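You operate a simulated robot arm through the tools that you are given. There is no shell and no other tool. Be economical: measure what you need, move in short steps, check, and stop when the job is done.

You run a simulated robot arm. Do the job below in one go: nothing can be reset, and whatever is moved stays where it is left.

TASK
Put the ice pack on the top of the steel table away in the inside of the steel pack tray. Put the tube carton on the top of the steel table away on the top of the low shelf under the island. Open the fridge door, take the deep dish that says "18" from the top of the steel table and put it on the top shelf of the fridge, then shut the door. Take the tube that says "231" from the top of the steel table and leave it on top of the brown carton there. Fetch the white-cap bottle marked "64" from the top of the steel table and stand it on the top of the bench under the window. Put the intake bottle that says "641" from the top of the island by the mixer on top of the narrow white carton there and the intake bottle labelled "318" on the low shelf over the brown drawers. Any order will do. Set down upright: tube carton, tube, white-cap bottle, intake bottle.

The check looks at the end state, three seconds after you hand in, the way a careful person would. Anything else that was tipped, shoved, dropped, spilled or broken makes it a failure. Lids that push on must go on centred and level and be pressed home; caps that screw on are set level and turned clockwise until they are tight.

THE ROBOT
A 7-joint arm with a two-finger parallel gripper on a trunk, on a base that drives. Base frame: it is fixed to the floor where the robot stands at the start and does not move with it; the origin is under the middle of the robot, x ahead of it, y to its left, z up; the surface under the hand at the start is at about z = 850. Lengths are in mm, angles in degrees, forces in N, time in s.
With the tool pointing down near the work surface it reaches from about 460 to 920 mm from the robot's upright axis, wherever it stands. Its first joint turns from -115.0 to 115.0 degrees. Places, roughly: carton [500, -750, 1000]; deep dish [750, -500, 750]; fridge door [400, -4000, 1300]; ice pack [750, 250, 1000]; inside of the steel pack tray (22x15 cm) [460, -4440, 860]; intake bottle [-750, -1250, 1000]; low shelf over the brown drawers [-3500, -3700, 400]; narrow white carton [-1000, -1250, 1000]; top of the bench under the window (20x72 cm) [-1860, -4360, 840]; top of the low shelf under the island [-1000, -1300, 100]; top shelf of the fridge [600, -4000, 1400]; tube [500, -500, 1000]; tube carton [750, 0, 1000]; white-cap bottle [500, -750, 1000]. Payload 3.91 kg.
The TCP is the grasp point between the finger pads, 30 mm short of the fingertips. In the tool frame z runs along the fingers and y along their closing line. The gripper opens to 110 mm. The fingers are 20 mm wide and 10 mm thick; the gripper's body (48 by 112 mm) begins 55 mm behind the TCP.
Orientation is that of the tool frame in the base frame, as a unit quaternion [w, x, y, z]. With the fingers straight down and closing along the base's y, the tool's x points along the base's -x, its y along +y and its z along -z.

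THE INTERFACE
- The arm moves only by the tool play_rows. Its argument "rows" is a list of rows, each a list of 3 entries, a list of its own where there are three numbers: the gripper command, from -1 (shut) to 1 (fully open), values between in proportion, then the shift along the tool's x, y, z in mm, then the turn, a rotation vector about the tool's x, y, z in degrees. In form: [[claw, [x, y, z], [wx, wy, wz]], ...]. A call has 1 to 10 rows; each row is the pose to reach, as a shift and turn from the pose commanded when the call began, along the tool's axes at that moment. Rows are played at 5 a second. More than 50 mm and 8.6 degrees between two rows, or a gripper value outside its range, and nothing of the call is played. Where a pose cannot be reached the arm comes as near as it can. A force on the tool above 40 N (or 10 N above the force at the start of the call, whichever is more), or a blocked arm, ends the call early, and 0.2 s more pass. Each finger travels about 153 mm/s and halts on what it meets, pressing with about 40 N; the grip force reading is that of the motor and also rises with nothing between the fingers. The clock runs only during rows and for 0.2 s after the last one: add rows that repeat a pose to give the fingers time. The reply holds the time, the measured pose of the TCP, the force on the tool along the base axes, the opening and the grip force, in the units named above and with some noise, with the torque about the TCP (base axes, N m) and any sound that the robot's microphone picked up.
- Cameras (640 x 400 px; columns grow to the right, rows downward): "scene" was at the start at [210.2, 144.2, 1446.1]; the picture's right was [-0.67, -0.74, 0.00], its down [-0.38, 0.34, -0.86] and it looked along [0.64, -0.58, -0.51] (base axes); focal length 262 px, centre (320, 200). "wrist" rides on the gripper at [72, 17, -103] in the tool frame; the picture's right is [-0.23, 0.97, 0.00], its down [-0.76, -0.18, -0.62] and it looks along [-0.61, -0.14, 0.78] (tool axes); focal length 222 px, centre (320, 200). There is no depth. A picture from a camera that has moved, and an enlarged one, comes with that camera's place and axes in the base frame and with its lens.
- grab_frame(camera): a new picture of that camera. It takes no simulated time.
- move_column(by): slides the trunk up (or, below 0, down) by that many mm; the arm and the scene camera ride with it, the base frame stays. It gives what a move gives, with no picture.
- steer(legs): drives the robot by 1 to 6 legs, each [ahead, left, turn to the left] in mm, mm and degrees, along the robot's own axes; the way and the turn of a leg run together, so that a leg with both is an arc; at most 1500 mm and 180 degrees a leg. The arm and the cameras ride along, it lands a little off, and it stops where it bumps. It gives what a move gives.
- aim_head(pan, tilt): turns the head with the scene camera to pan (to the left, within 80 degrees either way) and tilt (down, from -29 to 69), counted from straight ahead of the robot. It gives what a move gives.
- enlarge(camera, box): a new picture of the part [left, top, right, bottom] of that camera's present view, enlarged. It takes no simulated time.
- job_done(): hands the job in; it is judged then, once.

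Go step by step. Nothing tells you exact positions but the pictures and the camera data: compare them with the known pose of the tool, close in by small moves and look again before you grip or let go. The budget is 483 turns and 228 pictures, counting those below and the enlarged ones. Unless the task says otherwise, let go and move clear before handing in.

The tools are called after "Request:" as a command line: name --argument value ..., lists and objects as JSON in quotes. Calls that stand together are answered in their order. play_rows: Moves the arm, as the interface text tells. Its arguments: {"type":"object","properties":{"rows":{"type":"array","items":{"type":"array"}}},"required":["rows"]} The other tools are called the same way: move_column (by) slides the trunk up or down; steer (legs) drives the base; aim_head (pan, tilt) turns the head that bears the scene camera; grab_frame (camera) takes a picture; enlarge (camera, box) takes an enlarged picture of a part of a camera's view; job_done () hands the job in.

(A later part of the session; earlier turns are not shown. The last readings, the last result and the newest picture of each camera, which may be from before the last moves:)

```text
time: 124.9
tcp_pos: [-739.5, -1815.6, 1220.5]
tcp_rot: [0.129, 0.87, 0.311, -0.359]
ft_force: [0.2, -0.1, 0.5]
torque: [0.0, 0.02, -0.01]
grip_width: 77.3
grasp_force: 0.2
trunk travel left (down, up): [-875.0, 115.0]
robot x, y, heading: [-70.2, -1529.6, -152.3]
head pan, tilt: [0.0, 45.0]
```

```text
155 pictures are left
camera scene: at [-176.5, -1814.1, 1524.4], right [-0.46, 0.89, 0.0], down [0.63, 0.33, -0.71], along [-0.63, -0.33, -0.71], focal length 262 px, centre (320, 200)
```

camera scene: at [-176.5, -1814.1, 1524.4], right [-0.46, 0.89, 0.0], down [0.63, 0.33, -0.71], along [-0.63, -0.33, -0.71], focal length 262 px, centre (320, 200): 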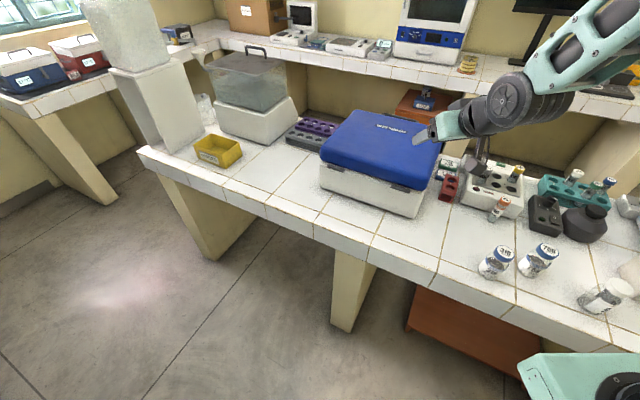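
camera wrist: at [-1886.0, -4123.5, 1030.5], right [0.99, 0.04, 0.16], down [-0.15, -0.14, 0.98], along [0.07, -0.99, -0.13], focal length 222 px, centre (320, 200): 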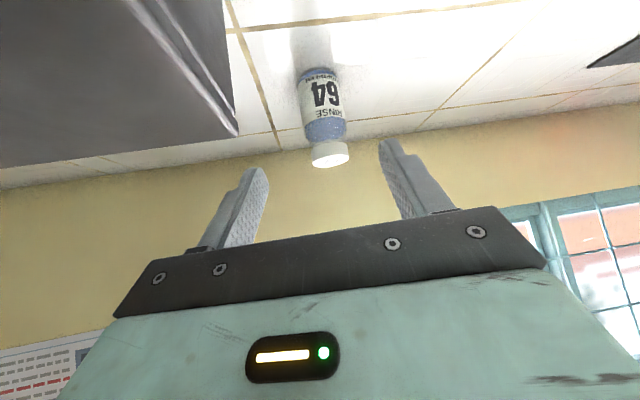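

I move the base to about (-150,-1280) and face the island.

Request:
steer --legs '[[60, -40, 0], [-105, -218, 0], [0, 0, -28]]'

Request:
aim_head --pan -5 --tilt 45

Request:
grab_frame --camera "scene"

```text
time: 128.7
tcp_pos: [-873.4, -1214.6, 1220.9]
tcp_rot: [0.036, 0.92, 0.089, -0.38]
ft_force: [0.3, -0.2, 1.2]
torque: [-0.03, -0.01, -0.02]
grip_width: 77.0
grasp_force: 0.0
trunk travel left (down, up): [-875.0, 115.0]
robot x, y, heading: [-152.1, -1275.1, 179.2]
head pan, tilt: [0.0, 45.0]
```

```text
time: 129.3
tcp_pos: [-873.9, -1214.8, 1220.5]
tcp_rot: [0.036, 0.92, 0.089, -0.38]
ft_force: [-0.4, 0.4, -0.2]
torque: [0.02, 0.0, 0.03]
grip_width: 77.1
grasp_force: 0.0
trunk travel left (down, up): [-875.0, 115.0]
robot x, y, heading: [-152.8, -1277.9, 179.1]
head pan, tilt: [-5.0, 45.0]
```

```text
154 pictures are left
camera scene: at [-376.2, -1472.8, 1524.4], right [0.1, 0.99, 0.0], down [0.7, -0.07, -0.71], along [-0.7, 0.07, -0.71], focal length 262 px, centre (320, 200)
```

scene: 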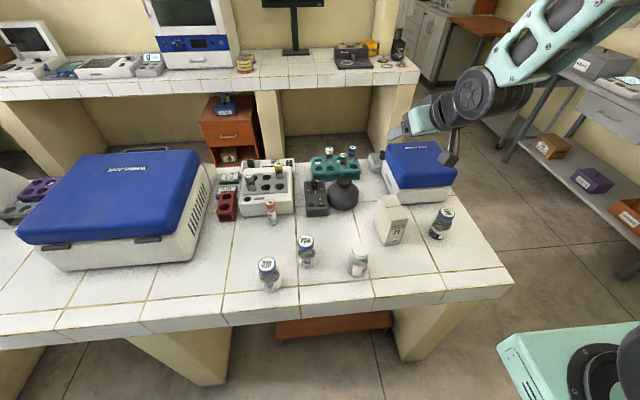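

Request:
enlarge --camera "scene" --box '[330, 170, 480, 290]'

Request:
enlarge --camera "scene" --box '[230, 190, 380, 310]'

```text
3.33 times, centred on (405, 230) of scene
camera zoom: at [-376.2, -1472.8, 1524.4], right [0.1, 0.99, 0.0], down [0.7, -0.07, -0.71], along [-0.7, 0.07, -0.71], focal length 875 px, centre (37, 100)
```

zoom: 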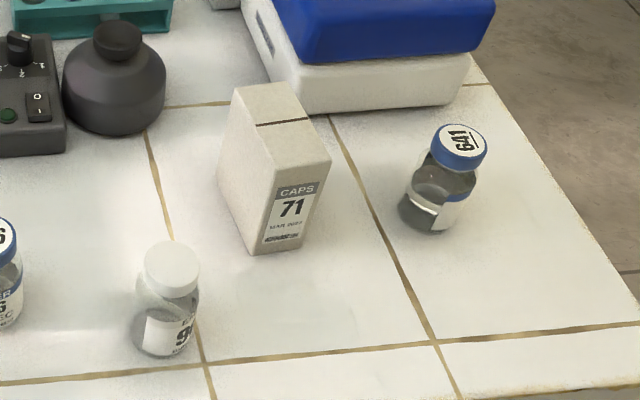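

```text
3.33 times, centred on (305, 250) of scene
camera zoom: at [-376.2, -1472.8, 1524.4], right [0.1, 0.99, 0.0], down [0.7, -0.07, -0.71], along [-0.7, 0.07, -0.71], focal length 875 px, centre (370, 33)
```

zoom: 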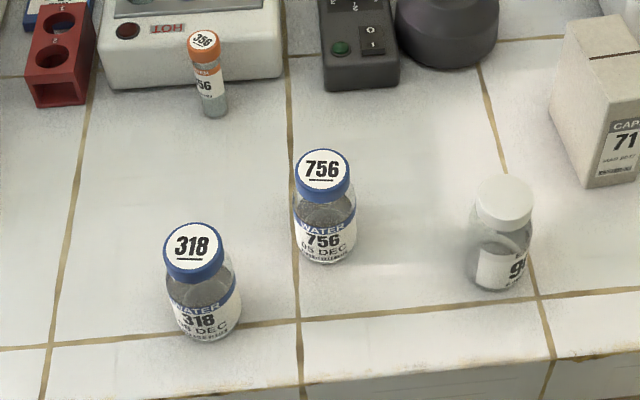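

Bottle 641 is at about (-828,-1067), carton 71's top centre at (-863,-1210), z about 981; island top about 880. I go to the pre-grasp behind 641.

Request:
play_rows --rows '[[0.5, [38, -19.5, 1.8], [0, 0, 0]], [0.5, [76, -39, 3.6], [0, 0, 0]], [0.5, [114, -58.5, 5.4], [0, 0, 0]], [0.5, [152, -78, 7.2], [0, 0, 0]], [0.5, [190, -97.5, 9], [0, 0, 0]], [0.5, [228, -117, 10.8], [0, 0, 0]], [0.5, [265.4, -136.3, 12.4], [0, 0, 0]], [0.5, [265.4, -136.3, 12.4], [0, 0, 0]]]'

Request:
grab_frame --camera "wrist"

```text
time: 131.1
tcp_pos: [-721.7, -1047.7, 1024.1]
tcp_rot: [0.036, 0.92, 0.089, -0.38]
ft_force: [0.3, -0.6, 0.3]
torque: [-0.04, -0.02, -0.02]
grip_width: 82.4
grasp_force: 0.1
out of reach, approached as far as the arm can: row 5, 6
trunk travel left (down, up): [-875.0, 115.0]
robot x, y, heading: [-154.6, -1282.1, 179.1]
head pan, tilt: [-5.0, 45.0]
```

```text
151 pictures are left
camera wrist: at [-595.8, -1039.8, 1044.7], right [0.03, -0.99, 0.16], down [-0.13, 0.15, 0.98], along [-0.99, -0.05, -0.13], focal length 222 px, centre (320, 200)
```

wrist: 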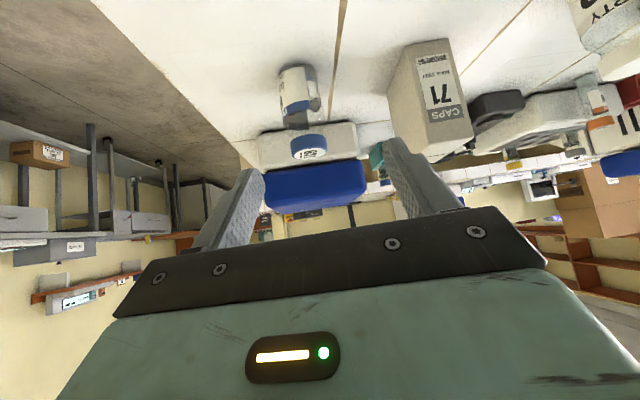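

The wrist view puts the bottle a little nearer, at about (-805,-1046). I correct and approach halfway.

Request:
play_rows --rows '[[0.5, [9, -9, 15], [0, 0, 0]], [0.5, [17.3, -17.5, 40], [0, 0, 0]], [0.5, [17.3, -17.5, 65], [0, 0, 0]], [0.5, [17.3, -17.5, 65], [0, 0, 0]]]'

Request:
grab_frame --camera "wrist"

Request:
grab_frame --camera "scene"

```text
time: 132.1
tcp_pos: [-759.8, -1034.0, 966.7]
tcp_rot: [0.037, 0.92, 0.089, -0.381]
ft_force: [0.1, 0.1, -0.1]
torque: [0.0, 0.0, -0.01]
grip_width: 82.5
grasp_force: 0.0
trunk travel left (down, up): [-875.0, 115.0]
robot x, y, heading: [-153.5, -1279.9, 178.9]
head pan, tilt: [-5.0, 45.0]
```

```text
150 pictures are left
camera wrist: at [-633.3, -1027.8, 988.4], right [0.03, -0.99, 0.16], down [-0.13, 0.15, 0.98], along [-0.99, -0.05, -0.13], focal length 222 px, centre (320, 200)
```

wrist: 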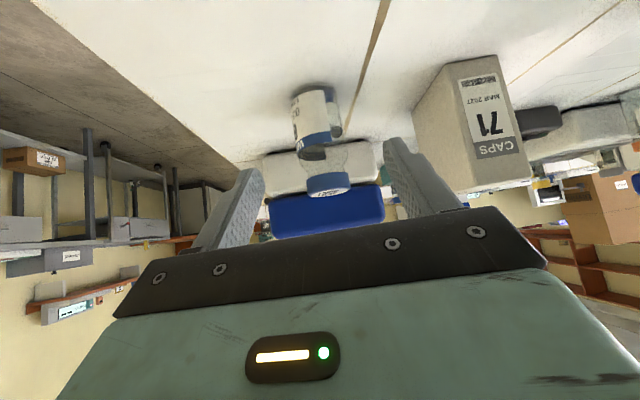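

```text
149 pictures are left
camera scene: at [-376.2, -1472.7, 1524.4], right [0.1, 0.99, 0.0], down [0.7, -0.07, -0.71], along [-0.7, 0.07, -0.71], focal length 262 px, centre (320, 200)
```

scene: 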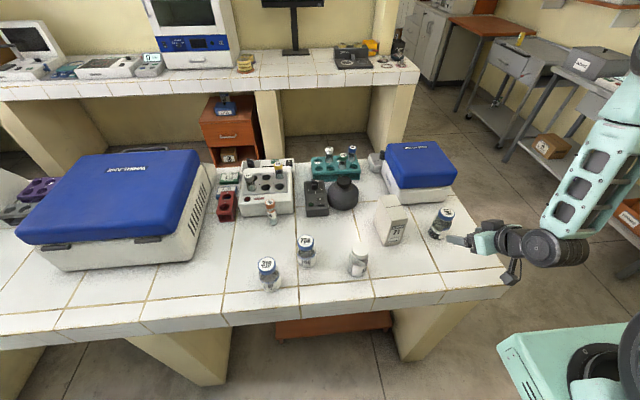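

The bottle is centred between the fingers. I finish the approach and close.

Request:
play_rows --rows '[[0.5, [0, 0, 25], [0, 0, 0]], [0.5, [0, 0, 50], [0, 0, 0]], [0.5, [0, 0, 69], [0, 0, 0]], [0.5, [0, 0, 69], [0, 0, 0]]]'

Request:
grab_frame --camera "wrist"

```text
time: 133.1
tcp_pos: [-805.5, -1044.1, 917.7]
tcp_rot: [0.037, 0.92, 0.089, -0.38]
ft_force: [1.2, -0.3, -0.1]
torque: [-0.02, -0.03, 0.01]
grip_width: 82.6
grasp_force: 0.0
trunk travel left (down, up): [-875.0, 115.0]
robot x, y, heading: [-151.5, -1280.7, 179.2]
head pan, tilt: [-5.0, 45.0]
```

```text
148 pictures are left
camera wrist: at [-680.5, -1037.2, 939.7], right [0.03, -0.99, 0.16], down [-0.13, 0.15, 0.98], along [-0.99, -0.05, -0.13], focal length 222 px, centre (320, 200)
```

wrist: 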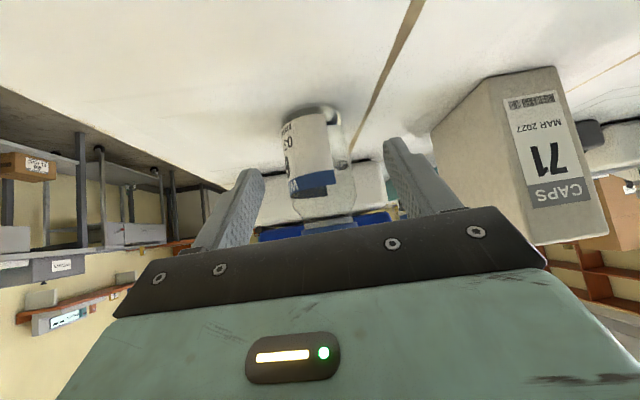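

The views show the island top is nearer z=850, and the bottle at about (-848,-1048). I advance the rest and look again.

Request:
play_rows --rows '[[0.5, [-4, -4.2, 25], [0, 0, 0]], [0.5, [-9, -4.2, 50], [0, 0, 0]], [0.5, [-9, -4.2, 50], [0, 0, 0]]]'

Request:
grab_frame --camera "wrist"

Request:
enlarge --camera "scene" --box '[370, 170, 550, 300]'

```text
time: 133.9
tcp_pos: [-848.3, -1048.1, 887.5]
tcp_rot: [0.037, 0.92, 0.089, -0.38]
ft_force: [1.5, 0.7, 0.2]
torque: [0.01, 0.01, 0.03]
grip_width: 82.5
grasp_force: 0.1
trunk travel left (down, up): [-875.0, 115.0]
robot x, y, heading: [-154.7, -1281.2, 179.3]
head pan, tilt: [-5.0, 45.0]
```

```text
147 pictures are left
camera wrist: at [-722.2, -1041.9, 910.5], right [0.03, -0.99, 0.16], down [-0.13, 0.15, 0.98], along [-0.99, -0.05, -0.13], focal length 222 px, centre (320, 200)
```

wrist: 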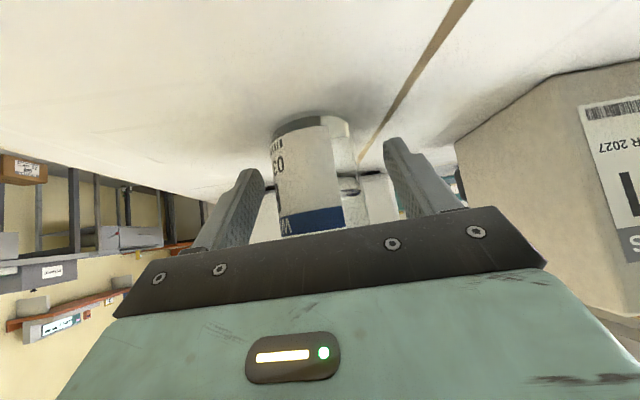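

```text
3.08 times, centred on (460, 235) of scene
camera zoom: at [-376.2, -1472.7, 1524.4], right [0.1, 0.99, 0.0], down [0.7, -0.07, -0.71], along [-0.7, 0.07, -0.71], focal length 808 px, centre (-111, 92)
```

zoom: 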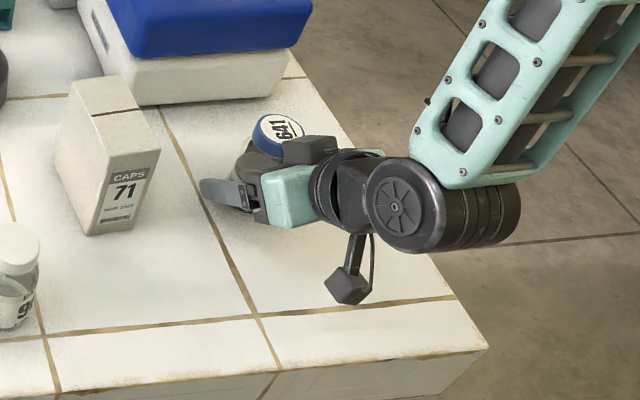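

Request:
play_rows --rows '[[0.0, [0, 0, 0], [0, 0, 0]], [-0.4, [0, 0, 0], [0, 0, 0]], [-0.4, [0, 0, 0], [0, 0, 0]], [-0.4, [0, 0, 0], [0, 0, 0]]]'

Request:
grab_frame --camera "wrist"

```text
time: 134.9
tcp_pos: [-847.6, -1048.8, 888.4]
tcp_rot: [0.036, 0.92, 0.088, -0.38]
ft_force: [-0.5, -0.6, 0.5]
torque: [-0.06, 0.04, 0.01]
grip_width: 50.4
grasp_force: 39.9
trunk travel left (down, up): [-875.0, 115.0]
robot x, y, heading: [-152.9, -1279.5, 179.0]
head pan, tilt: [-5.0, 45.0]
```

```text
145 pictures are left
camera wrist: at [-722.0, -1041.9, 910.6], right [0.03, -0.99, 0.16], down [-0.13, 0.15, 0.98], along [-0.99, -0.05, -0.13], focal length 222 px, centre (320, 200)
```

wrist: 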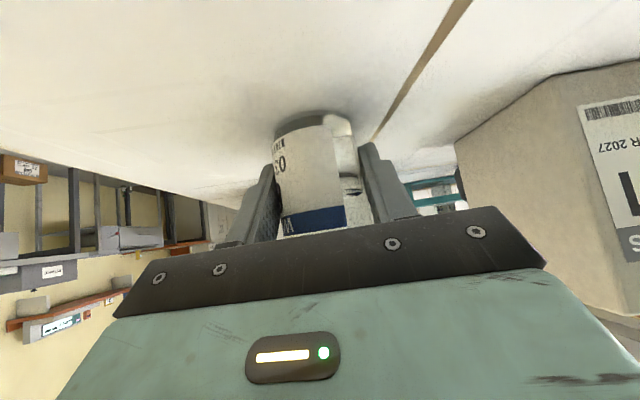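

Gripped 641. I lift and move over carton 71.

Request:
play_rows --rows '[[-0.4, [-30, 0, -30], [0, 0, 0]], [-0.4, [-60, 0, -60], [0, 0, 0]], [-0.4, [-90, 0, -90], [0, 0, 0]], [-0.4, [-120, 0, -120], [0, 0, 0]], [-0.4, [-135, 0, -135], [0, 0, 0]], [-0.4, [-149, 40, -122], [0, 0, 0]], [-0.4, [-164, 80, -109], [0, 0, 0]], [-0.4, [-174, 120, -97], [0, 0, 0]], [-0.4, [-178.7, 138.8, -91.6], [0, 0, 0]], [-0.4, [-178.7, 138.8, -91.6], [0, 0, 0]]]'

Request:
grab_frame --camera "wrist"

Request:
enlarge --camera "scene" --box '[340, 130, 500, 260]'

```text
time: 137.1
tcp_pos: [-883.3, -1197.3, 1079.4]
tcp_rot: [0.036, 0.92, 0.089, -0.38]
ft_force: [0.1, -0.5, -0.3]
torque: [0.0, 0.03, 0.01]
grip_width: 50.6
grasp_force: 40.4
trunk travel left (down, up): [-875.0, 115.0]
robot x, y, heading: [-152.2, -1276.6, 179.3]
head pan, tilt: [-5.0, 45.0]
```

```text
144 pictures are left
camera wrist: at [-757.7, -1190.7, 1100.6], right [0.03, -0.99, 0.16], down [-0.13, 0.15, 0.98], along [-0.99, -0.05, -0.13], focal length 222 px, centre (320, 200)
```

wrist: 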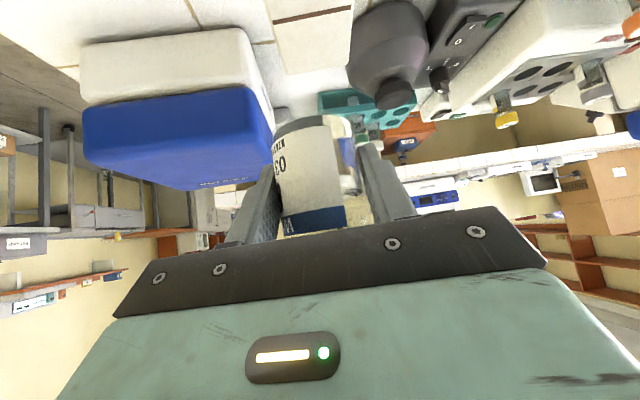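

```text
3.08 times, centred on (420, 195) of scene
camera zoom: at [-376.2, -1472.9, 1524.4], right [0.1, 0.99, 0.0], down [0.7, -0.07, -0.71], along [-0.7, 0.07, -0.71], focal length 808 px, centre (12, 215)
```

zoom: 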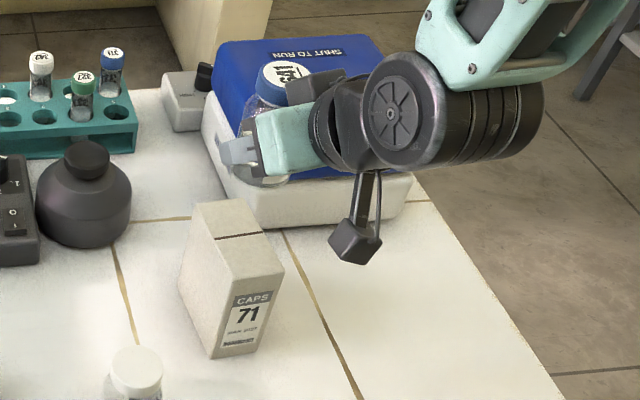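

Carton top centre re-measured at (-886,-1200). I lower to just above it and check.

Request:
play_rows --rows '[[-0.4, [20, 0, 20], [0, 0, 0]], [-0.4, [40, 0, 40], [0, 0, 0]], [-0.4, [53, 0, 53], [0, 0, 0]], [-0.4, [53, 0, 53], [0, 0, 0]]]'

Request:
grab_frame --camera "wrist"

Request:
enlarge --camera "scene" --box '[360, 160, 460, 250]'

```text
time: 138.0
tcp_pos: [-889.4, -1196.0, 1009.0]
tcp_rot: [0.036, 0.916, 0.088, -0.389]
ft_force: [0.7, -0.1, 15.7]
torque: [-0.15, 0.09, -0.03]
grip_width: 50.3
grasp_force: 39.8
trunk travel left (down, up): [-875.0, 115.0]
robot x, y, heading: [-152.8, -1279.3, 179.1]
head pan, tilt: [-5.0, 45.0]
stopped in row 4: the force on the tool passed its limit at 44 N (the readings are from after the stop); the commanded pose is now the measured one
```

```text
142 pictures are left
camera wrist: at [-763.3, -1190.2, 1028.8], right [0.03, -0.99, 0.16], down [-0.11, 0.16, 0.98], along [-0.99, -0.05, -0.11], focal length 222 px, centre (320, 200)
```

wrist: 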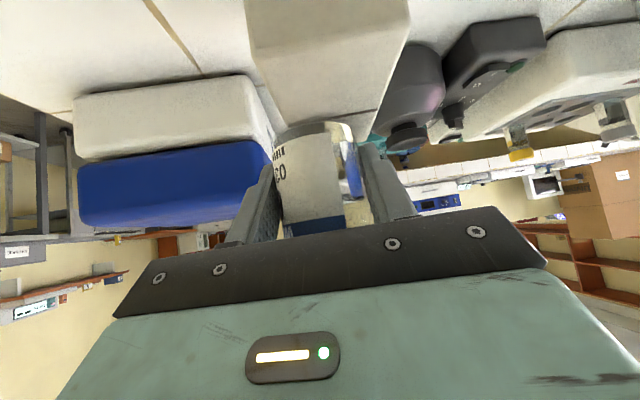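

```text
4.44 times, centred on (410, 205) of scene
camera zoom: at [-375.3, -1472.8, 1524.6], right [0.1, 0.99, 0.0], down [0.7, -0.07, -0.71], along [-0.7, 0.07, -0.71], focal length 1166 px, centre (-80, 178)
```

zoom: 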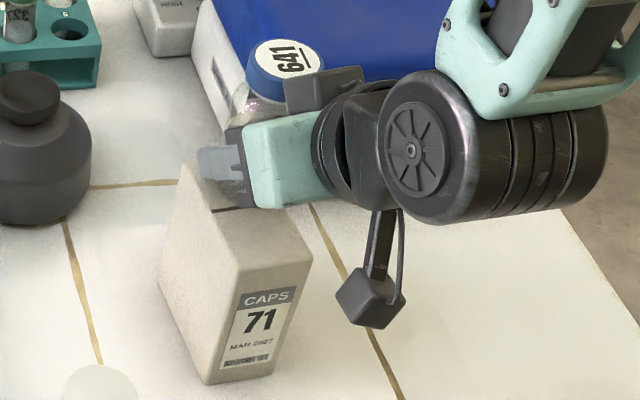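

Contact came earlier: the carton top is about 968, so its centre is nearer (-874,-1206). I lift a little, shift to centre, and look.

Request:
play_rows --rows '[[-0.4, [-7, 0, -7], [0, 0, 0]], [-0.4, [-7, 0, -7], [0, 0, 0]], [-0.4, [2.2, 11.7, -16.2], [0, 0, 0]], [-0.4, [2.2, 11.7, -16.2], [0, 0, 0]]]'

Request:
grab_frame --camera "wrist"

```text
time: 139.0
tcp_pos: [-873.4, -1207.0, 1016.3]
tcp_rot: [0.036, 0.918, 0.088, -0.386]
ft_force: [-0.1, -0.6, -1.5]
torque: [0.02, 0.0, 0.02]
grip_width: 50.8
grasp_force: 40.2
trunk travel left (down, up): [-875.0, 115.0]
robot x, y, heading: [-152.9, -1277.2, 179.2]
head pan, tilt: [-5.0, 45.0]
```

```text
140 pictures are left
camera wrist: at [-746.9, -1199.0, 1036.7], right [0.03, -0.99, 0.16], down [-0.12, 0.16, 0.98], along [-0.99, -0.05, -0.11], focal length 222 px, centre (320, 200)
```

wrist: 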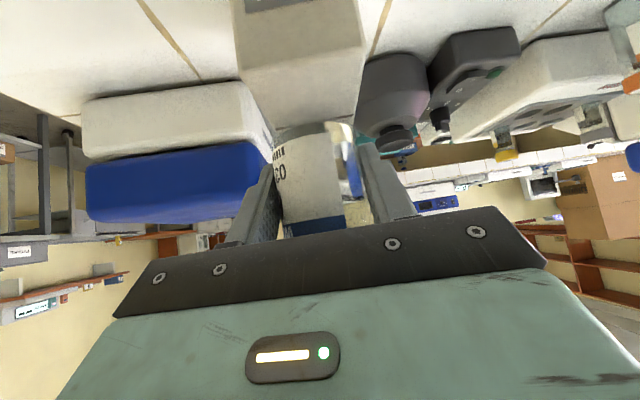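

Now centred over the carton. I lower in small steps.

Request:
play_rows --rows '[[-0.4, [1.5, 0, 1.5], [0, 0, 0]], [-0.4, [3, 0, 3], [0, 0, 0]], [-0.4, [4.5, 0, 4.5], [0, 0, 0]], [-0.4, [4.5, 0, 4.5], [0, 0, 0]]]'

```text
time: 140.0
tcp_pos: [-872.8, -1204.4, 1010.2]
tcp_rot: [0.036, 0.918, 0.088, -0.386]
ft_force: [0.5, -0.8, -1.7]
torque: [0.0, -0.02, -0.01]
grip_width: 50.5
grasp_force: 40.0
trunk travel left (down, up): [-875.0, 115.0]
robot x, y, heading: [-151.0, -1282.1, 179.0]
head pan, tilt: [-5.0, 45.0]
```

Request:
play_rows --rows '[[-0.4, [1.4, 0, 1.4], [0, 0, 0]], [-0.4, [2.8, 0, 2.8], [0, 0, 0]], [-0.4, [2.8, 0, 2.8], [0, 0, 0]]]'

```text
time: 140.8
tcp_pos: [-873.1, -1205.6, 1009.6]
tcp_rot: [0.037, 0.916, 0.089, -0.389]
ft_force: [8.3, 1.7, 33.6]
torque: [-0.1, 0.1, 0.0]
grip_width: 50.2
grasp_force: 39.5
trunk travel left (down, up): [-875.0, 115.0]
robot x, y, heading: [-152.4, -1280.3, 178.9]
head pan, tilt: [-5.0, 45.0]
```

Contact. I relieve and check before releasing.

Request:
play_rows --rows '[[-0.4, [-2, 0, -2], [0, 0, 0]], [-0.4, [-2, 0, -2], [0, 0, 0]]]'

Request:
enlarge --camera "scene" --box '[360, 160, 460, 250]'

Request:
enlarge --camera "wrist" --box '[220, 80, 400, 220]'

```text
time: 141.4
tcp_pos: [-874.6, -1205.4, 1009.3]
tcp_rot: [0.036, 0.917, 0.088, -0.388]
ft_force: [-1.6, 0.2, 21.7]
torque: [-0.11, 0.6, -0.03]
grip_width: 50.4
grasp_force: 40.0
trunk travel left (down, up): [-875.0, 115.0]
robot x, y, heading: [-152.4, -1277.3, 179.3]
head pan, tilt: [-5.0, 45.0]
```

```text
4.44 times, centred on (410, 205) of scene
camera zoom: at [-375.3, -1472.8, 1524.5], right [0.1, 0.99, 0.0], down [0.7, -0.07, -0.71], along [-0.7, 0.07, -0.71], focal length 1166 px, centre (-80, 178)
```

zoom: 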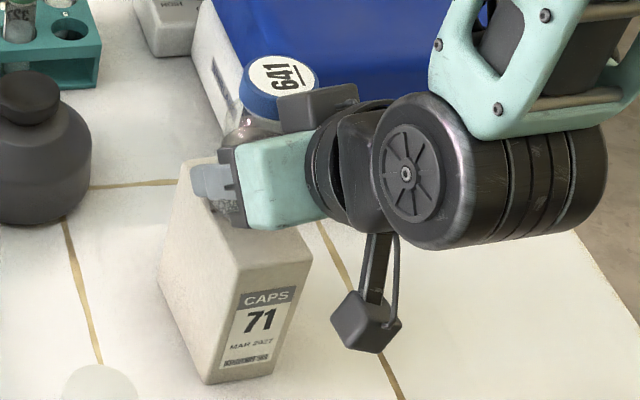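

```text
2.86 times, centred on (310, 150) of wrist
camera zoom: at [-747.5, -1199.1, 1029.4], right [0.03, -0.99, 0.16], down [-0.12, 0.16, 0.98], along [-0.99, -0.05, -0.11], focal length 635 px, centre (349, 343)
```

zoom: 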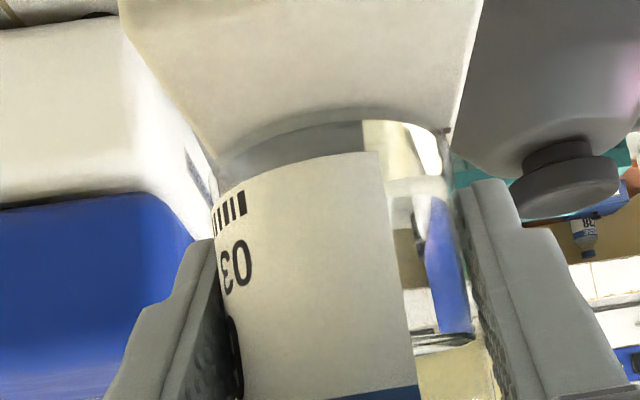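

Well seated. I relieve the rest, open and retreat.

Request:
play_rows --rows '[[-0.4, [-1.6, 0, -1.6], [0, 0, 0]], [-0.4, [-1.6, 0, -1.6], [0, 0, 0]], [0.5, [-1.6, 0, -1.6], [0, 0, 0]], [0.5, [-1.6, 0, -1.6], [0, 0, 0]], [0.5, [-1.6, 0, -40], [0, 0, 0]], [0.5, [-1.6, 0, -85], [0, 0, 0]], [0.5, [-1.6, 0, -130], [0, 0, 0]], [0.5, [-20, 0, -160], [0, 0, 0]]]'

Request:
grab_frame --camera "scene"

Request:
grab_frame --camera "wrist"

```text
time: 143.2
tcp_pos: [-795.7, -1186.5, 1134.0]
tcp_rot: [0.036, 0.917, 0.088, -0.386]
ft_force: [-0.4, 0.2, -0.1]
torque: [0.0, 0.01, 0.01]
grip_width: 82.6
grasp_force: 0.2
out of reach, approached as far as the arm can: row 7, 8
trunk travel left (down, up): [-875.0, 115.0]
robot x, y, heading: [-154.3, -1281.3, 179.1]
head pan, tilt: [-5.0, 45.0]
```

```text
137 pictures are left
camera scene: at [-376.7, -1472.8, 1524.2], right [0.1, 0.99, 0.0], down [0.7, -0.07, -0.71], along [-0.7, 0.07, -0.71], focal length 262 px, centre (320, 200)
```

scene: 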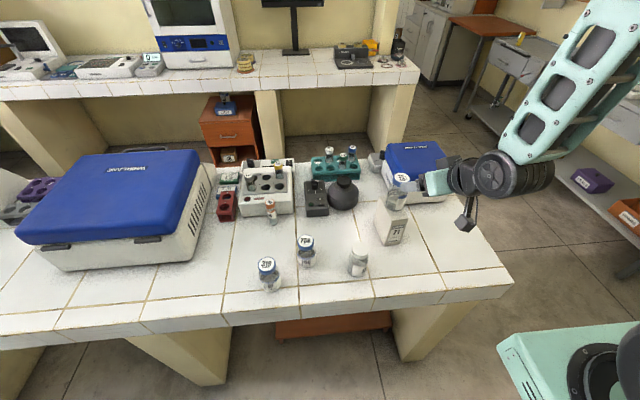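

```text
136 pictures are left
camera wrist: at [-669.1, -1180.3, 1154.6], right [0.03, -0.99, 0.16], down [-0.12, 0.16, 0.98], along [-0.99, -0.05, -0.11], focal length 222 px, centre (320, 200)
```

wrist: 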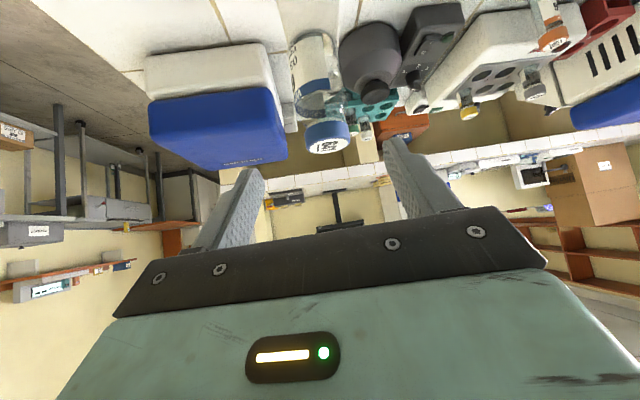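

641 stands on carton 71. Next 318 at about (-724,-1567): I swing the hand over behind it.

Request:
play_rows --rows '[[0.5, [7.7, 45, -1.7], [-1.4, 0, -1.4]], [0.5, [15.3, 90, -3.4], [-2.8, 0, -2.8]], [0.5, [23, 135, -5.1], [-4.2, 0, -4.2]], [0.5, [30.7, 180, -6.8], [-5.6, 0, -5.6]], [0.5, [38.4, 225, -8.5], [-7, 0, -7]], [0.5, [46, 270, -10.2], [-8.4, 0, -8.4]], [0.5, [53.7, 315, -12], [-9.8, 0, -9.8]], [0.5, [61.4, 359.8, -13.7], [-11.3, 0, -11.3]], [0.5, [61.4, 359.8, -13.7], [-11.3, 0, -11.3]]]'

Request:
grab_frame --camera "wrist"

```text
time: 145.2
tcp_pos: [-672.6, -1529.3, 1101.0]
tcp_rot: [0.087, 0.897, 0.215, -0.377]
ft_force: [-0.3, 0.6, 0.3]
torque: [0.01, 0.03, 0.0]
grip_width: 82.6
grasp_force: 0.0
out of reach, approached as far as the arm can: row 1, 2, 3, 4
trunk travel left (down, up): [-875.0, 115.0]
robot x, y, heading: [-151.4, -1280.0, 178.9]
head pan, tilt: [-5.0, 45.0]
```

```text
135 pictures are left
camera wrist: at [-553.9, -1489.3, 1120.2], right [0.3, -0.94, 0.16], down [-0.16, 0.11, 0.98], along [-0.94, -0.32, -0.11], focal length 222 px, centre (320, 200)
```

wrist: 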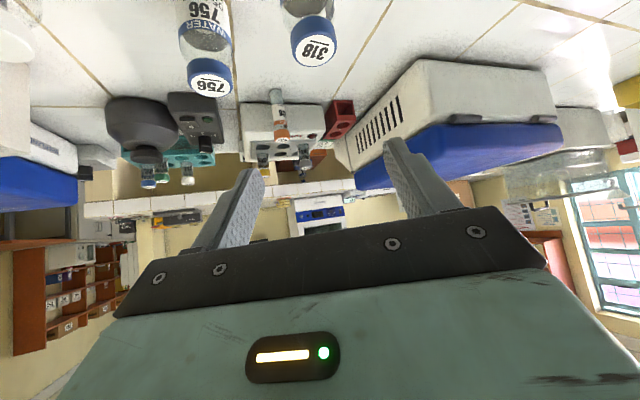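

Request:
play_rows --rows '[[0.5, [27, 2.6, 23.6], [0, 0, 0]], [0.5, [54, 5.2, 47.2], [0, 0, 0]], [0.5, [81, 7.7, 70.8], [0, 0, 0]], [0.5, [107.8, 10.3, 94.4], [0, 0, 0]], [0.5, [107.8, 10.3, 94.4], [0, 0, 0]]]'

Request:
grab_frame --camera "wrist"

```text
time: 146.4
tcp_pos: [-662.7, -1534.2, 957.3]
tcp_rot: [0.088, 0.896, 0.215, -0.378]
ft_force: [-0.1, 0.1, 0.1]
torque: [0.0, 0.0, 0.02]
grip_width: 82.5
grasp_force: 0.0
trunk travel left (down, up): [-875.0, 115.0]
robot x, y, heading: [-149.3, -1279.0, 179.2]
head pan, tilt: [-5.0, 45.0]
```

```text
134 pictures are left
camera wrist: at [-543.1, -1493.0, 976.5], right [0.3, -0.94, 0.16], down [-0.16, 0.11, 0.98], along [-0.94, -0.32, -0.11], focal length 222 px, centre (320, 200)
```

wrist: 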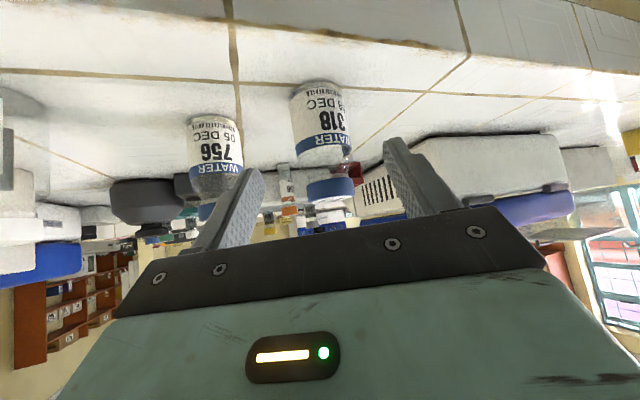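

Aligned. I advance 101 mm and close.

Request:
play_rows --rows '[[0.5, [0, 0, 40], [0, 0, 0]], [0.5, [-1, 0, 75], [0, 0, 0]], [0.5, [-1, 0, 101], [0, 0, 0]], [0.5, [-1, 0, 101], [0, 0, 0]], [0, [-1, 0, 101], [0, 0, 0]], [-0.4, [-1, 0, 101], [0, 0, 0]], [-0.4, [-1, 0, 101], [0, 0, 0]], [-0.4, [-1, 0, 101], [0, 0, 0]]]'

Request:
grab_frame --camera "wrist"

```text
time: 148.2
tcp_pos: [-727.7, -1569.2, 887.2]
tcp_rot: [0.089, 0.896, 0.216, -0.378]
ft_force: [-1.6, -0.2, -0.1]
torque: [0.02, 0.02, 0.01]
grip_width: 50.2
grasp_force: 39.5
trunk travel left (down, up): [-875.0, 115.0]
robot x, y, heading: [-156.0, -1278.9, 179.1]
head pan, tilt: [-5.0, 45.0]
```

```text
133 pictures are left
camera wrist: at [-608.2, -1528.1, 906.6], right [0.3, -0.94, 0.16], down [-0.16, 0.11, 0.98], along [-0.94, -0.32, -0.11], focal length 222 px, centre (320, 200)
```

wrist: 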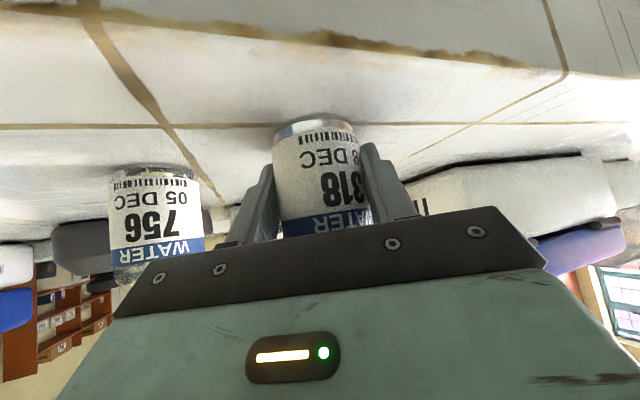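

318 is gripped. I lift it and slide right (north) past the island end, then look for a way west.

Request:
play_rows --rows '[[-0.4, [-15, 0, -15], [0, 0, 0]], [-0.4, [-45, 0, -45], [0, 0, 0]], [-0.4, [-75, 0, -75], [0, 0, 0]], [-0.4, [-105, 0, -105], [0, 0, 0]], [-0.4, [-135, 0, -135], [0, 0, 0]], [-0.4, [-170, 0, -170], [0, 0, 0]], [-0.4, [-170, 0, -170], [0, 0, 0]]]'

Request:
steer --legs '[[40, 0, 0], [0, -800, 0]]'

Request:
aim_head --pan 0 --tilt 20

Request:
grab_frame --camera "scene"

```text
time: 149.8
tcp_pos: [-726.3, -1567.6, 1129.1]
tcp_rot: [0.088, 0.897, 0.215, -0.377]
ft_force: [-0.2, 0.0, -0.9]
torque: [0.0, -0.02, -0.01]
grip_width: 50.2
grasp_force: 39.8
trunk travel left (down, up): [-875.0, 115.0]
robot x, y, heading: [-149.7, -1276.7, 179.2]
head pan, tilt: [-5.0, 45.0]
```

```text
time: 154.6
tcp_pos: [-755.2, -761.0, 1129.0]
tcp_rot: [0.088, 0.896, 0.215, -0.378]
ft_force: [-0.3, 0.3, -1.1]
torque: [0.0, -0.03, 0.01]
grip_width: 50.7
grasp_force: 40.5
trunk travel left (down, up): [-875.0, 115.0]
robot x, y, heading: [-180.0, -474.0, 178.9]
head pan, tilt: [-5.0, 45.0]
```

```text
time: 155.5
tcp_pos: [-754.9, -760.9, 1128.7]
tcp_rot: [0.088, 0.896, 0.215, -0.378]
ft_force: [-0.2, 0.0, -0.5]
torque: [-0.01, 0.0, 0.02]
grip_width: 50.3
grasp_force: 40.4
trunk travel left (down, up): [-875.0, 115.0]
robot x, y, heading: [-178.1, -471.8, 178.9]
head pan, tilt: [0.0, 20.0]
```

```text
132 pictures are left
camera scene: at [-416.3, -673.5, 1562.9], right [0.02, 1.0, 0.0], down [0.34, -0.01, -0.94], along [-0.94, 0.02, -0.34], focal length 262 px, centre (320, 200)
```

scene: 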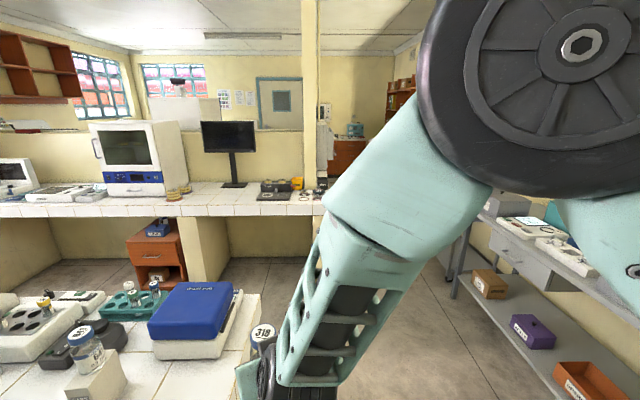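

The way west runs along y about -200, north of the island and west bench. I bring the arm to the front and drive west.

Request:
play_rows --rows '[[-0.4, [13.3, -37, -13.2], [3.1, 0, 3.1]], [-0.4, [26.7, -74, -26.5], [6.3, 0, 6.3]], [-0.4, [40, -111, -39.7], [9.5, 0, 9.5]], [-0.4, [53.3, -149, -53], [12.6, 0, 12.6]], [-0.4, [66.7, -186, -66.2], [15.8, 0, 15.8]], [-0.4, [80, -223, -79.5], [19, 0, 19]], [-0.4, [80, -223, -79.5], [19, 0, 19]]]'

Request:
steer --legs '[[0, -280, 0], [1400, 0, 0]]'

Request:
aim_head --pan 15 --tilt 20

Request:
grab_frame --camera "scene"

```text
time: 157.1
tcp_pos: [-766.5, -519.8, 1127.5]
tcp_rot: [-0.001, 0.922, -0.002, -0.388]
ft_force: [0.0, -0.1, -0.5]
torque: [0.0, -0.01, 0.02]
grip_width: 50.2
grasp_force: 39.7
out of reach, approached as far as the arm can: row 6, 7
trunk travel left (down, up): [-875.0, 115.0]
robot x, y, heading: [-179.4, -474.4, 179.0]
head pan, tilt: [0.0, 20.0]
```

```text
time: 165.6
tcp_pos: [-2149.1, -240.9, 1127.7]
tcp_rot: [0.004, 0.922, 0.009, -0.388]
ft_force: [-0.6, -0.1, -0.8]
torque: [0.0, 0.02, -0.01]
grip_width: 50.6
grasp_force: 40.0
trunk travel left (down, up): [-875.0, 115.0]
robot x, y, heading: [-1562.5, -183.2, -180.0]
head pan, tilt: [0.0, 20.0]
```

```text
time: 166.4
tcp_pos: [-2149.8, -240.9, 1126.8]
tcp_rot: [0.003, 0.922, 0.008, -0.388]
ft_force: [0.2, 0.2, -1.3]
torque: [0.04, -0.04, 0.0]
grip_width: 50.6
grasp_force: 39.8
trunk travel left (down, up): [-875.0, 115.0]
robot x, y, heading: [-1561.4, -182.5, -179.5]
head pan, tilt: [15.0, 20.0]
```

```text
131 pictures are left
camera scene: at [-1793.9, -410.9, 1563.0], right [-0.26, 0.97, 0.0], down [0.33, 0.09, -0.94], along [-0.91, -0.25, -0.34], focal length 262 px, centre (320, 200)
```

scene: 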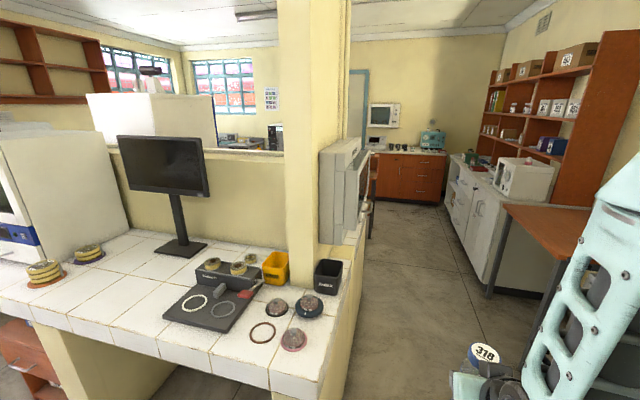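

The passage continues beyond the column. I shift right a bit for clearance and drive on, then look left.

Request:
steer --legs '[[0, -200, 0], [1300, 0, 0]]'

Request:
aim_head --pan 65 --tilt 20

Request:
grab_frame --camera "scene"

Request:
aim_head --pan 15 --tilt 20

Request:
grab_frame --camera "scene"

```text
time: 174.1
tcp_pos: [-3453.4, -54.7, 1127.9]
tcp_rot: [0.004, 0.922, 0.012, -0.387]
ft_force: [0.4, -0.1, -0.8]
torque: [-0.02, -0.03, 0.02]
grip_width: 50.5
grasp_force: 39.8
trunk travel left (down, up): [-875.0, 115.0]
robot x, y, heading: [-2869.0, 10.4, -179.2]
head pan, tilt: [15.0, 20.0]
```

```text
time: 175.3
tcp_pos: [-3453.3, -55.0, 1127.3]
tcp_rot: [0.005, 0.922, 0.013, -0.387]
ft_force: [-0.2, -0.2, -0.3]
torque: [0.01, 0.0, 0.0]
grip_width: 50.5
grasp_force: 40.0
trunk travel left (down, up): [-875.0, 115.0]
robot x, y, heading: [-2867.8, 11.7, -179.3]
head pan, tilt: [65.0, 20.0]
```

```text
130 pictures are left
camera scene: at [-3044.6, -280.6, 1563.0], right [-0.91, 0.41, 0.0], down [0.14, 0.31, -0.94], along [-0.39, -0.86, -0.34], focal length 262 px, centre (320, 200)
```

scene: 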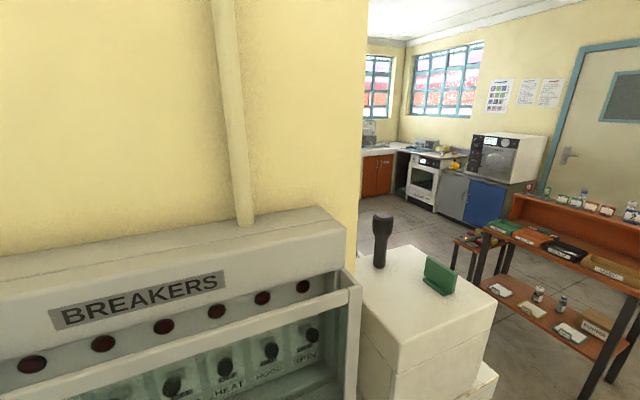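

```text
time: 176.5
tcp_pos: [-3453.2, -53.6, 1127.5]
tcp_rot: [0.005, 0.922, 0.013, -0.388]
ft_force: [0.5, 0.2, -0.9]
torque: [0.01, -0.01, -0.01]
grip_width: 50.3
grasp_force: 40.1
trunk travel left (down, up): [-875.0, 115.0]
robot x, y, heading: [-2867.1, 15.2, -179.1]
head pan, tilt: [15.0, 20.0]
```

```text
129 pictures are left
camera scene: at [-3095.9, -221.0, 1563.0], right [-0.27, 0.96, 0.0], down [0.33, 0.09, -0.94], along [-0.9, -0.26, -0.34], focal length 262 px, centre (320, 200)
```

scene: 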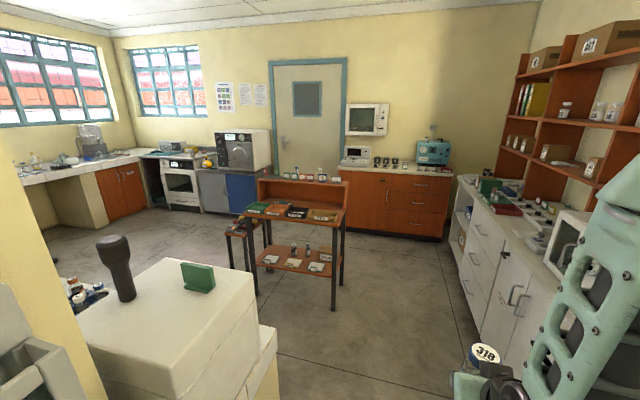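

I drive on west past the cream stand and look left for the brown drawers.

Request:
steer --legs '[[0, -40, 0], [1150, 0, 0]]'

Request:
aim_head --pan 78 --tilt 20

Request:
grab_frame --camera "scene"

```text
time: 182.8
tcp_pos: [-4600.4, -18.6, 1127.5]
tcp_rot: [0.003, 0.922, 0.008, -0.388]
ft_force: [0.1, 0.5, -1.1]
torque: [0.03, -0.02, 0.01]
grip_width: 50.4
grasp_force: 39.6
trunk travel left (down, up): [-875.0, 115.0]
robot x, y, heading: [-4015.3, 41.3, -179.9]
head pan, tilt: [15.0, 20.0]
```

```text
time: 184.2
tcp_pos: [-4601.1, -17.9, 1127.9]
tcp_rot: [0.003, 0.922, 0.008, -0.388]
ft_force: [0.7, -0.1, -1.3]
torque: [0.04, -0.01, 0.0]
grip_width: 50.4
grasp_force: 40.1
trunk travel left (down, up): [-875.0, 115.0]
robot x, y, heading: [-4015.3, 42.2, -179.9]
head pan, tilt: [78.0, 20.0]
```

```text
128 pictures are left
camera scene: at [-4174.6, -254.8, 1563.0], right [-0.98, 0.2, 0.0], down [0.07, 0.33, -0.94], along [-0.19, -0.92, -0.34], focal length 262 px, centre (320, 200)
```

scene: 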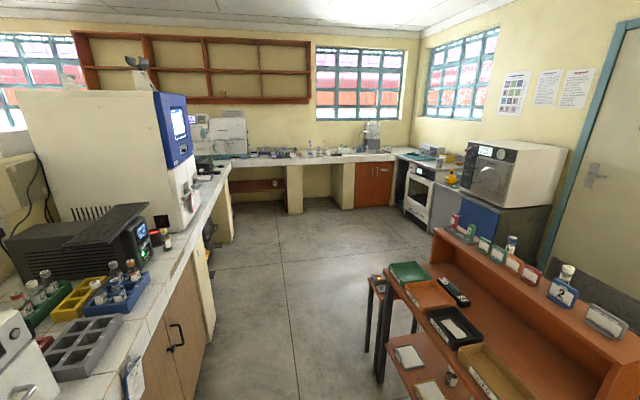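

Under the far counter I see a brown shelf/drawers. I zoom in.

Request:
enlarge --camera "scene" --box '[190, 130, 330, 230]'

```text
4.00 times, centred on (260, 180) of scene
camera zoom: at [-4174.6, -254.8, 1563.0], right [-0.98, 0.2, 0.0], down [0.07, 0.33, -0.94], along [-0.19, -0.92, -0.34], focal length 1050 px, centre (560, 280)
```

zoom: 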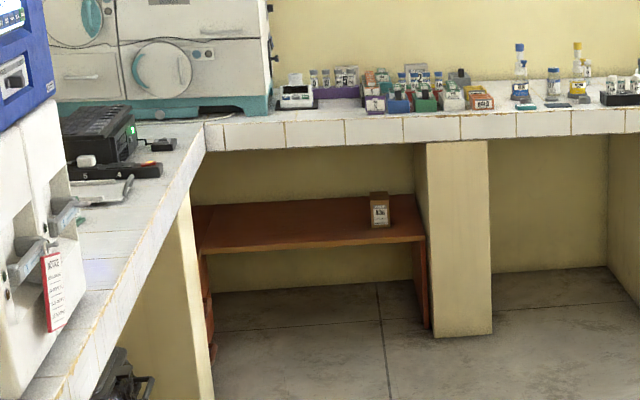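

There is a low brown desk-shelf with drawers under the far counter. I turn left and drive south for a closer look.

Request:
steer --legs '[[0, 0, 90], [0, -180, 0], [1400, 0, 0]]'

Request:
aim_head --pan 10 --tilt 25

Request:
grab_frame --camera "scene"

```text
time: 186.6
tcp_pos: [-4397.1, -396.8, 1127.7]
tcp_rot: [0.14, 0.859, 0.335, -0.361]
ft_force: [0.0, -0.9, -0.9]
torque: [0.03, 0.0, 0.0]
grip_width: 50.3
grasp_force: 39.8
trunk travel left (down, up): [-875.0, 115.0]
robot x, y, heading: [-3999.1, 34.4, -138.4]
head pan, tilt: [78.0, 20.0]
stopped in leg 1: the robot was blocked; the commanded pose is now the measured one
```

```text
time: 188.0
tcp_pos: [-4397.2, -397.5, 1126.7]
tcp_rot: [0.14, 0.859, 0.334, -0.362]
ft_force: [0.1, 0.4, -1.2]
torque: [0.0, -0.04, 0.03]
grip_width: 50.4
grasp_force: 40.0
trunk travel left (down, up): [-875.0, 115.0]
robot x, y, heading: [-3996.4, 34.4, -138.4]
head pan, tilt: [10.0, 25.0]
```

```text
126 pictures are left
camera scene: at [-4023.5, -284.7, 1554.9], right [-0.78, 0.62, 0.0], down [0.26, 0.33, -0.91], along [-0.56, -0.71, -0.42], focal length 262 px, centre (320, 200)
```

scene: 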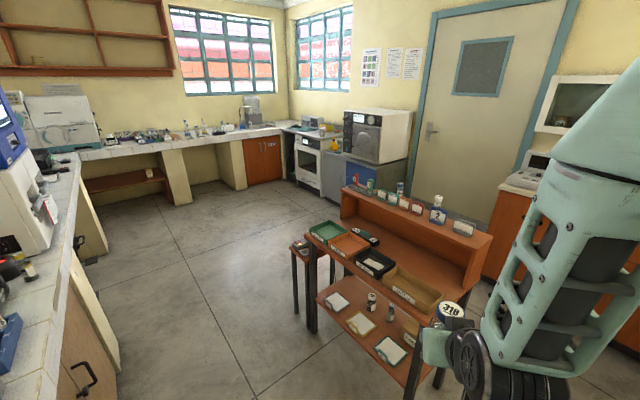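

A rear corner touched the north cabinets. I move south-east a bit and finish the turn.

Request:
steer --legs '[[90, 110, 0], [0, 0, 48]]'

Request:
grab_frame --camera "scene"

```text
time: 191.5
tcp_pos: [-3943.0, -693.2, 1128.1]
tcp_rot: [0.274, 0.651, 0.652, -0.275]
ft_force: [0.0, -0.7, -1.7]
torque: [0.0, 0.02, 0.02]
grip_width: 50.4
grasp_force: 40.3
trunk travel left (down, up): [-875.0, 115.0]
robot x, y, heading: [-3993.2, -106.6, -90.7]
head pan, tilt: [10.0, 25.0]
```

```text
125 pictures are left
camera scene: at [-3772.5, -341.9, 1554.9], right [-0.99, -0.16, 0.0], down [-0.07, 0.42, -0.91], along [0.14, -0.89, -0.42], focal length 262 px, centre (320, 200)
```

scene: 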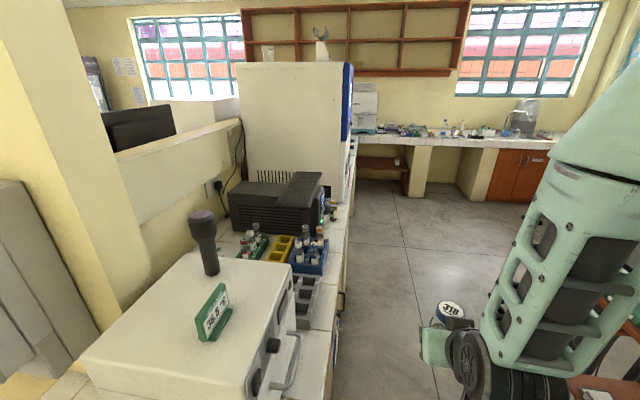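

I shift right clear of the counter and drive south.

Request:
steer --legs '[[0, -230, 0], [1450, 0, 0]]'

Request:
aim_head --pan 5 --tilt 25

Request:
grab_frame --camera "scene"

```text
time: 199.9
tcp_pos: [-4200.7, -2116.9, 1126.3]
tcp_rot: [0.273, 0.653, 0.651, -0.275]
ft_force: [0.0, -0.1, -0.9]
torque: [0.01, -0.03, 0.0]
grip_width: 50.5
grasp_force: 40.2
trunk travel left (down, up): [-875.0, 115.0]
robot x, y, heading: [-4248.7, -1526.3, -91.4]
head pan, tilt: [10.0, 25.0]
```

```text
time: 200.6
tcp_pos: [-4200.5, -2115.7, 1126.3]
tcp_rot: [0.273, 0.653, 0.651, -0.275]
ft_force: [-0.1, -0.5, -0.6]
torque: [-0.02, 0.0, 0.01]
grip_width: 50.6
grasp_force: 39.8
trunk travel left (down, up): [-875.0, 115.0]
robot x, y, heading: [-4245.4, -1528.8, -90.9]
head pan, tilt: [5.0, 25.0]
```

```text
124 pictures are left
camera scene: at [-4037.5, -1767.5, 1554.9], right [-1.0, -0.07, 0.0], down [-0.03, 0.42, -0.91], along [0.06, -0.9, -0.42], focal length 262 px, centre (320, 200)
```

scene: 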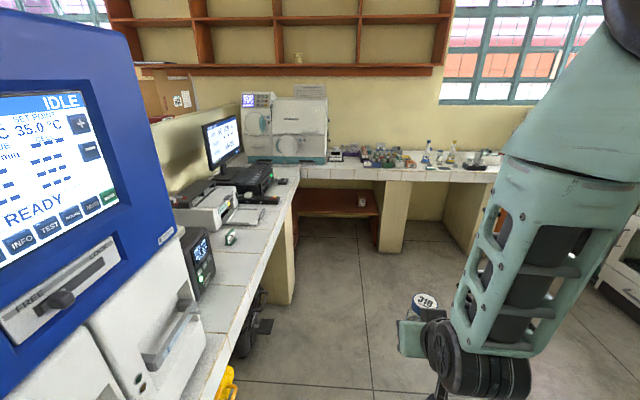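

Request:
enlarge --camera "scene" --box '[240, 140, 440, 265]'

```text
3.20 times, centred on (340, 202) of scene
camera zoom: at [-4037.5, -1767.5, 1554.9], right [-1.0, -0.07, 0.0], down [-0.03, 0.42, -0.91], along [0.06, -0.9, -0.42], focal length 840 px, centre (256, 192)
```

zoom: 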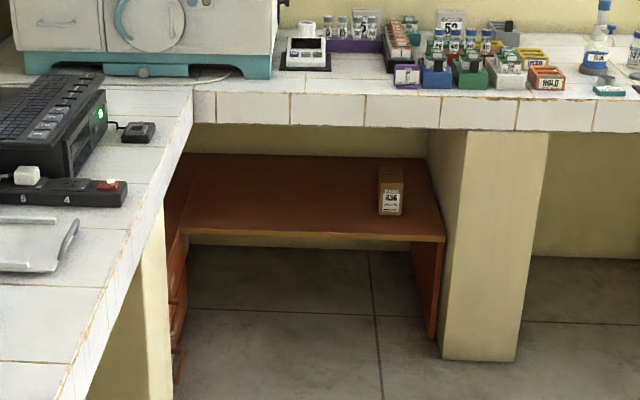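

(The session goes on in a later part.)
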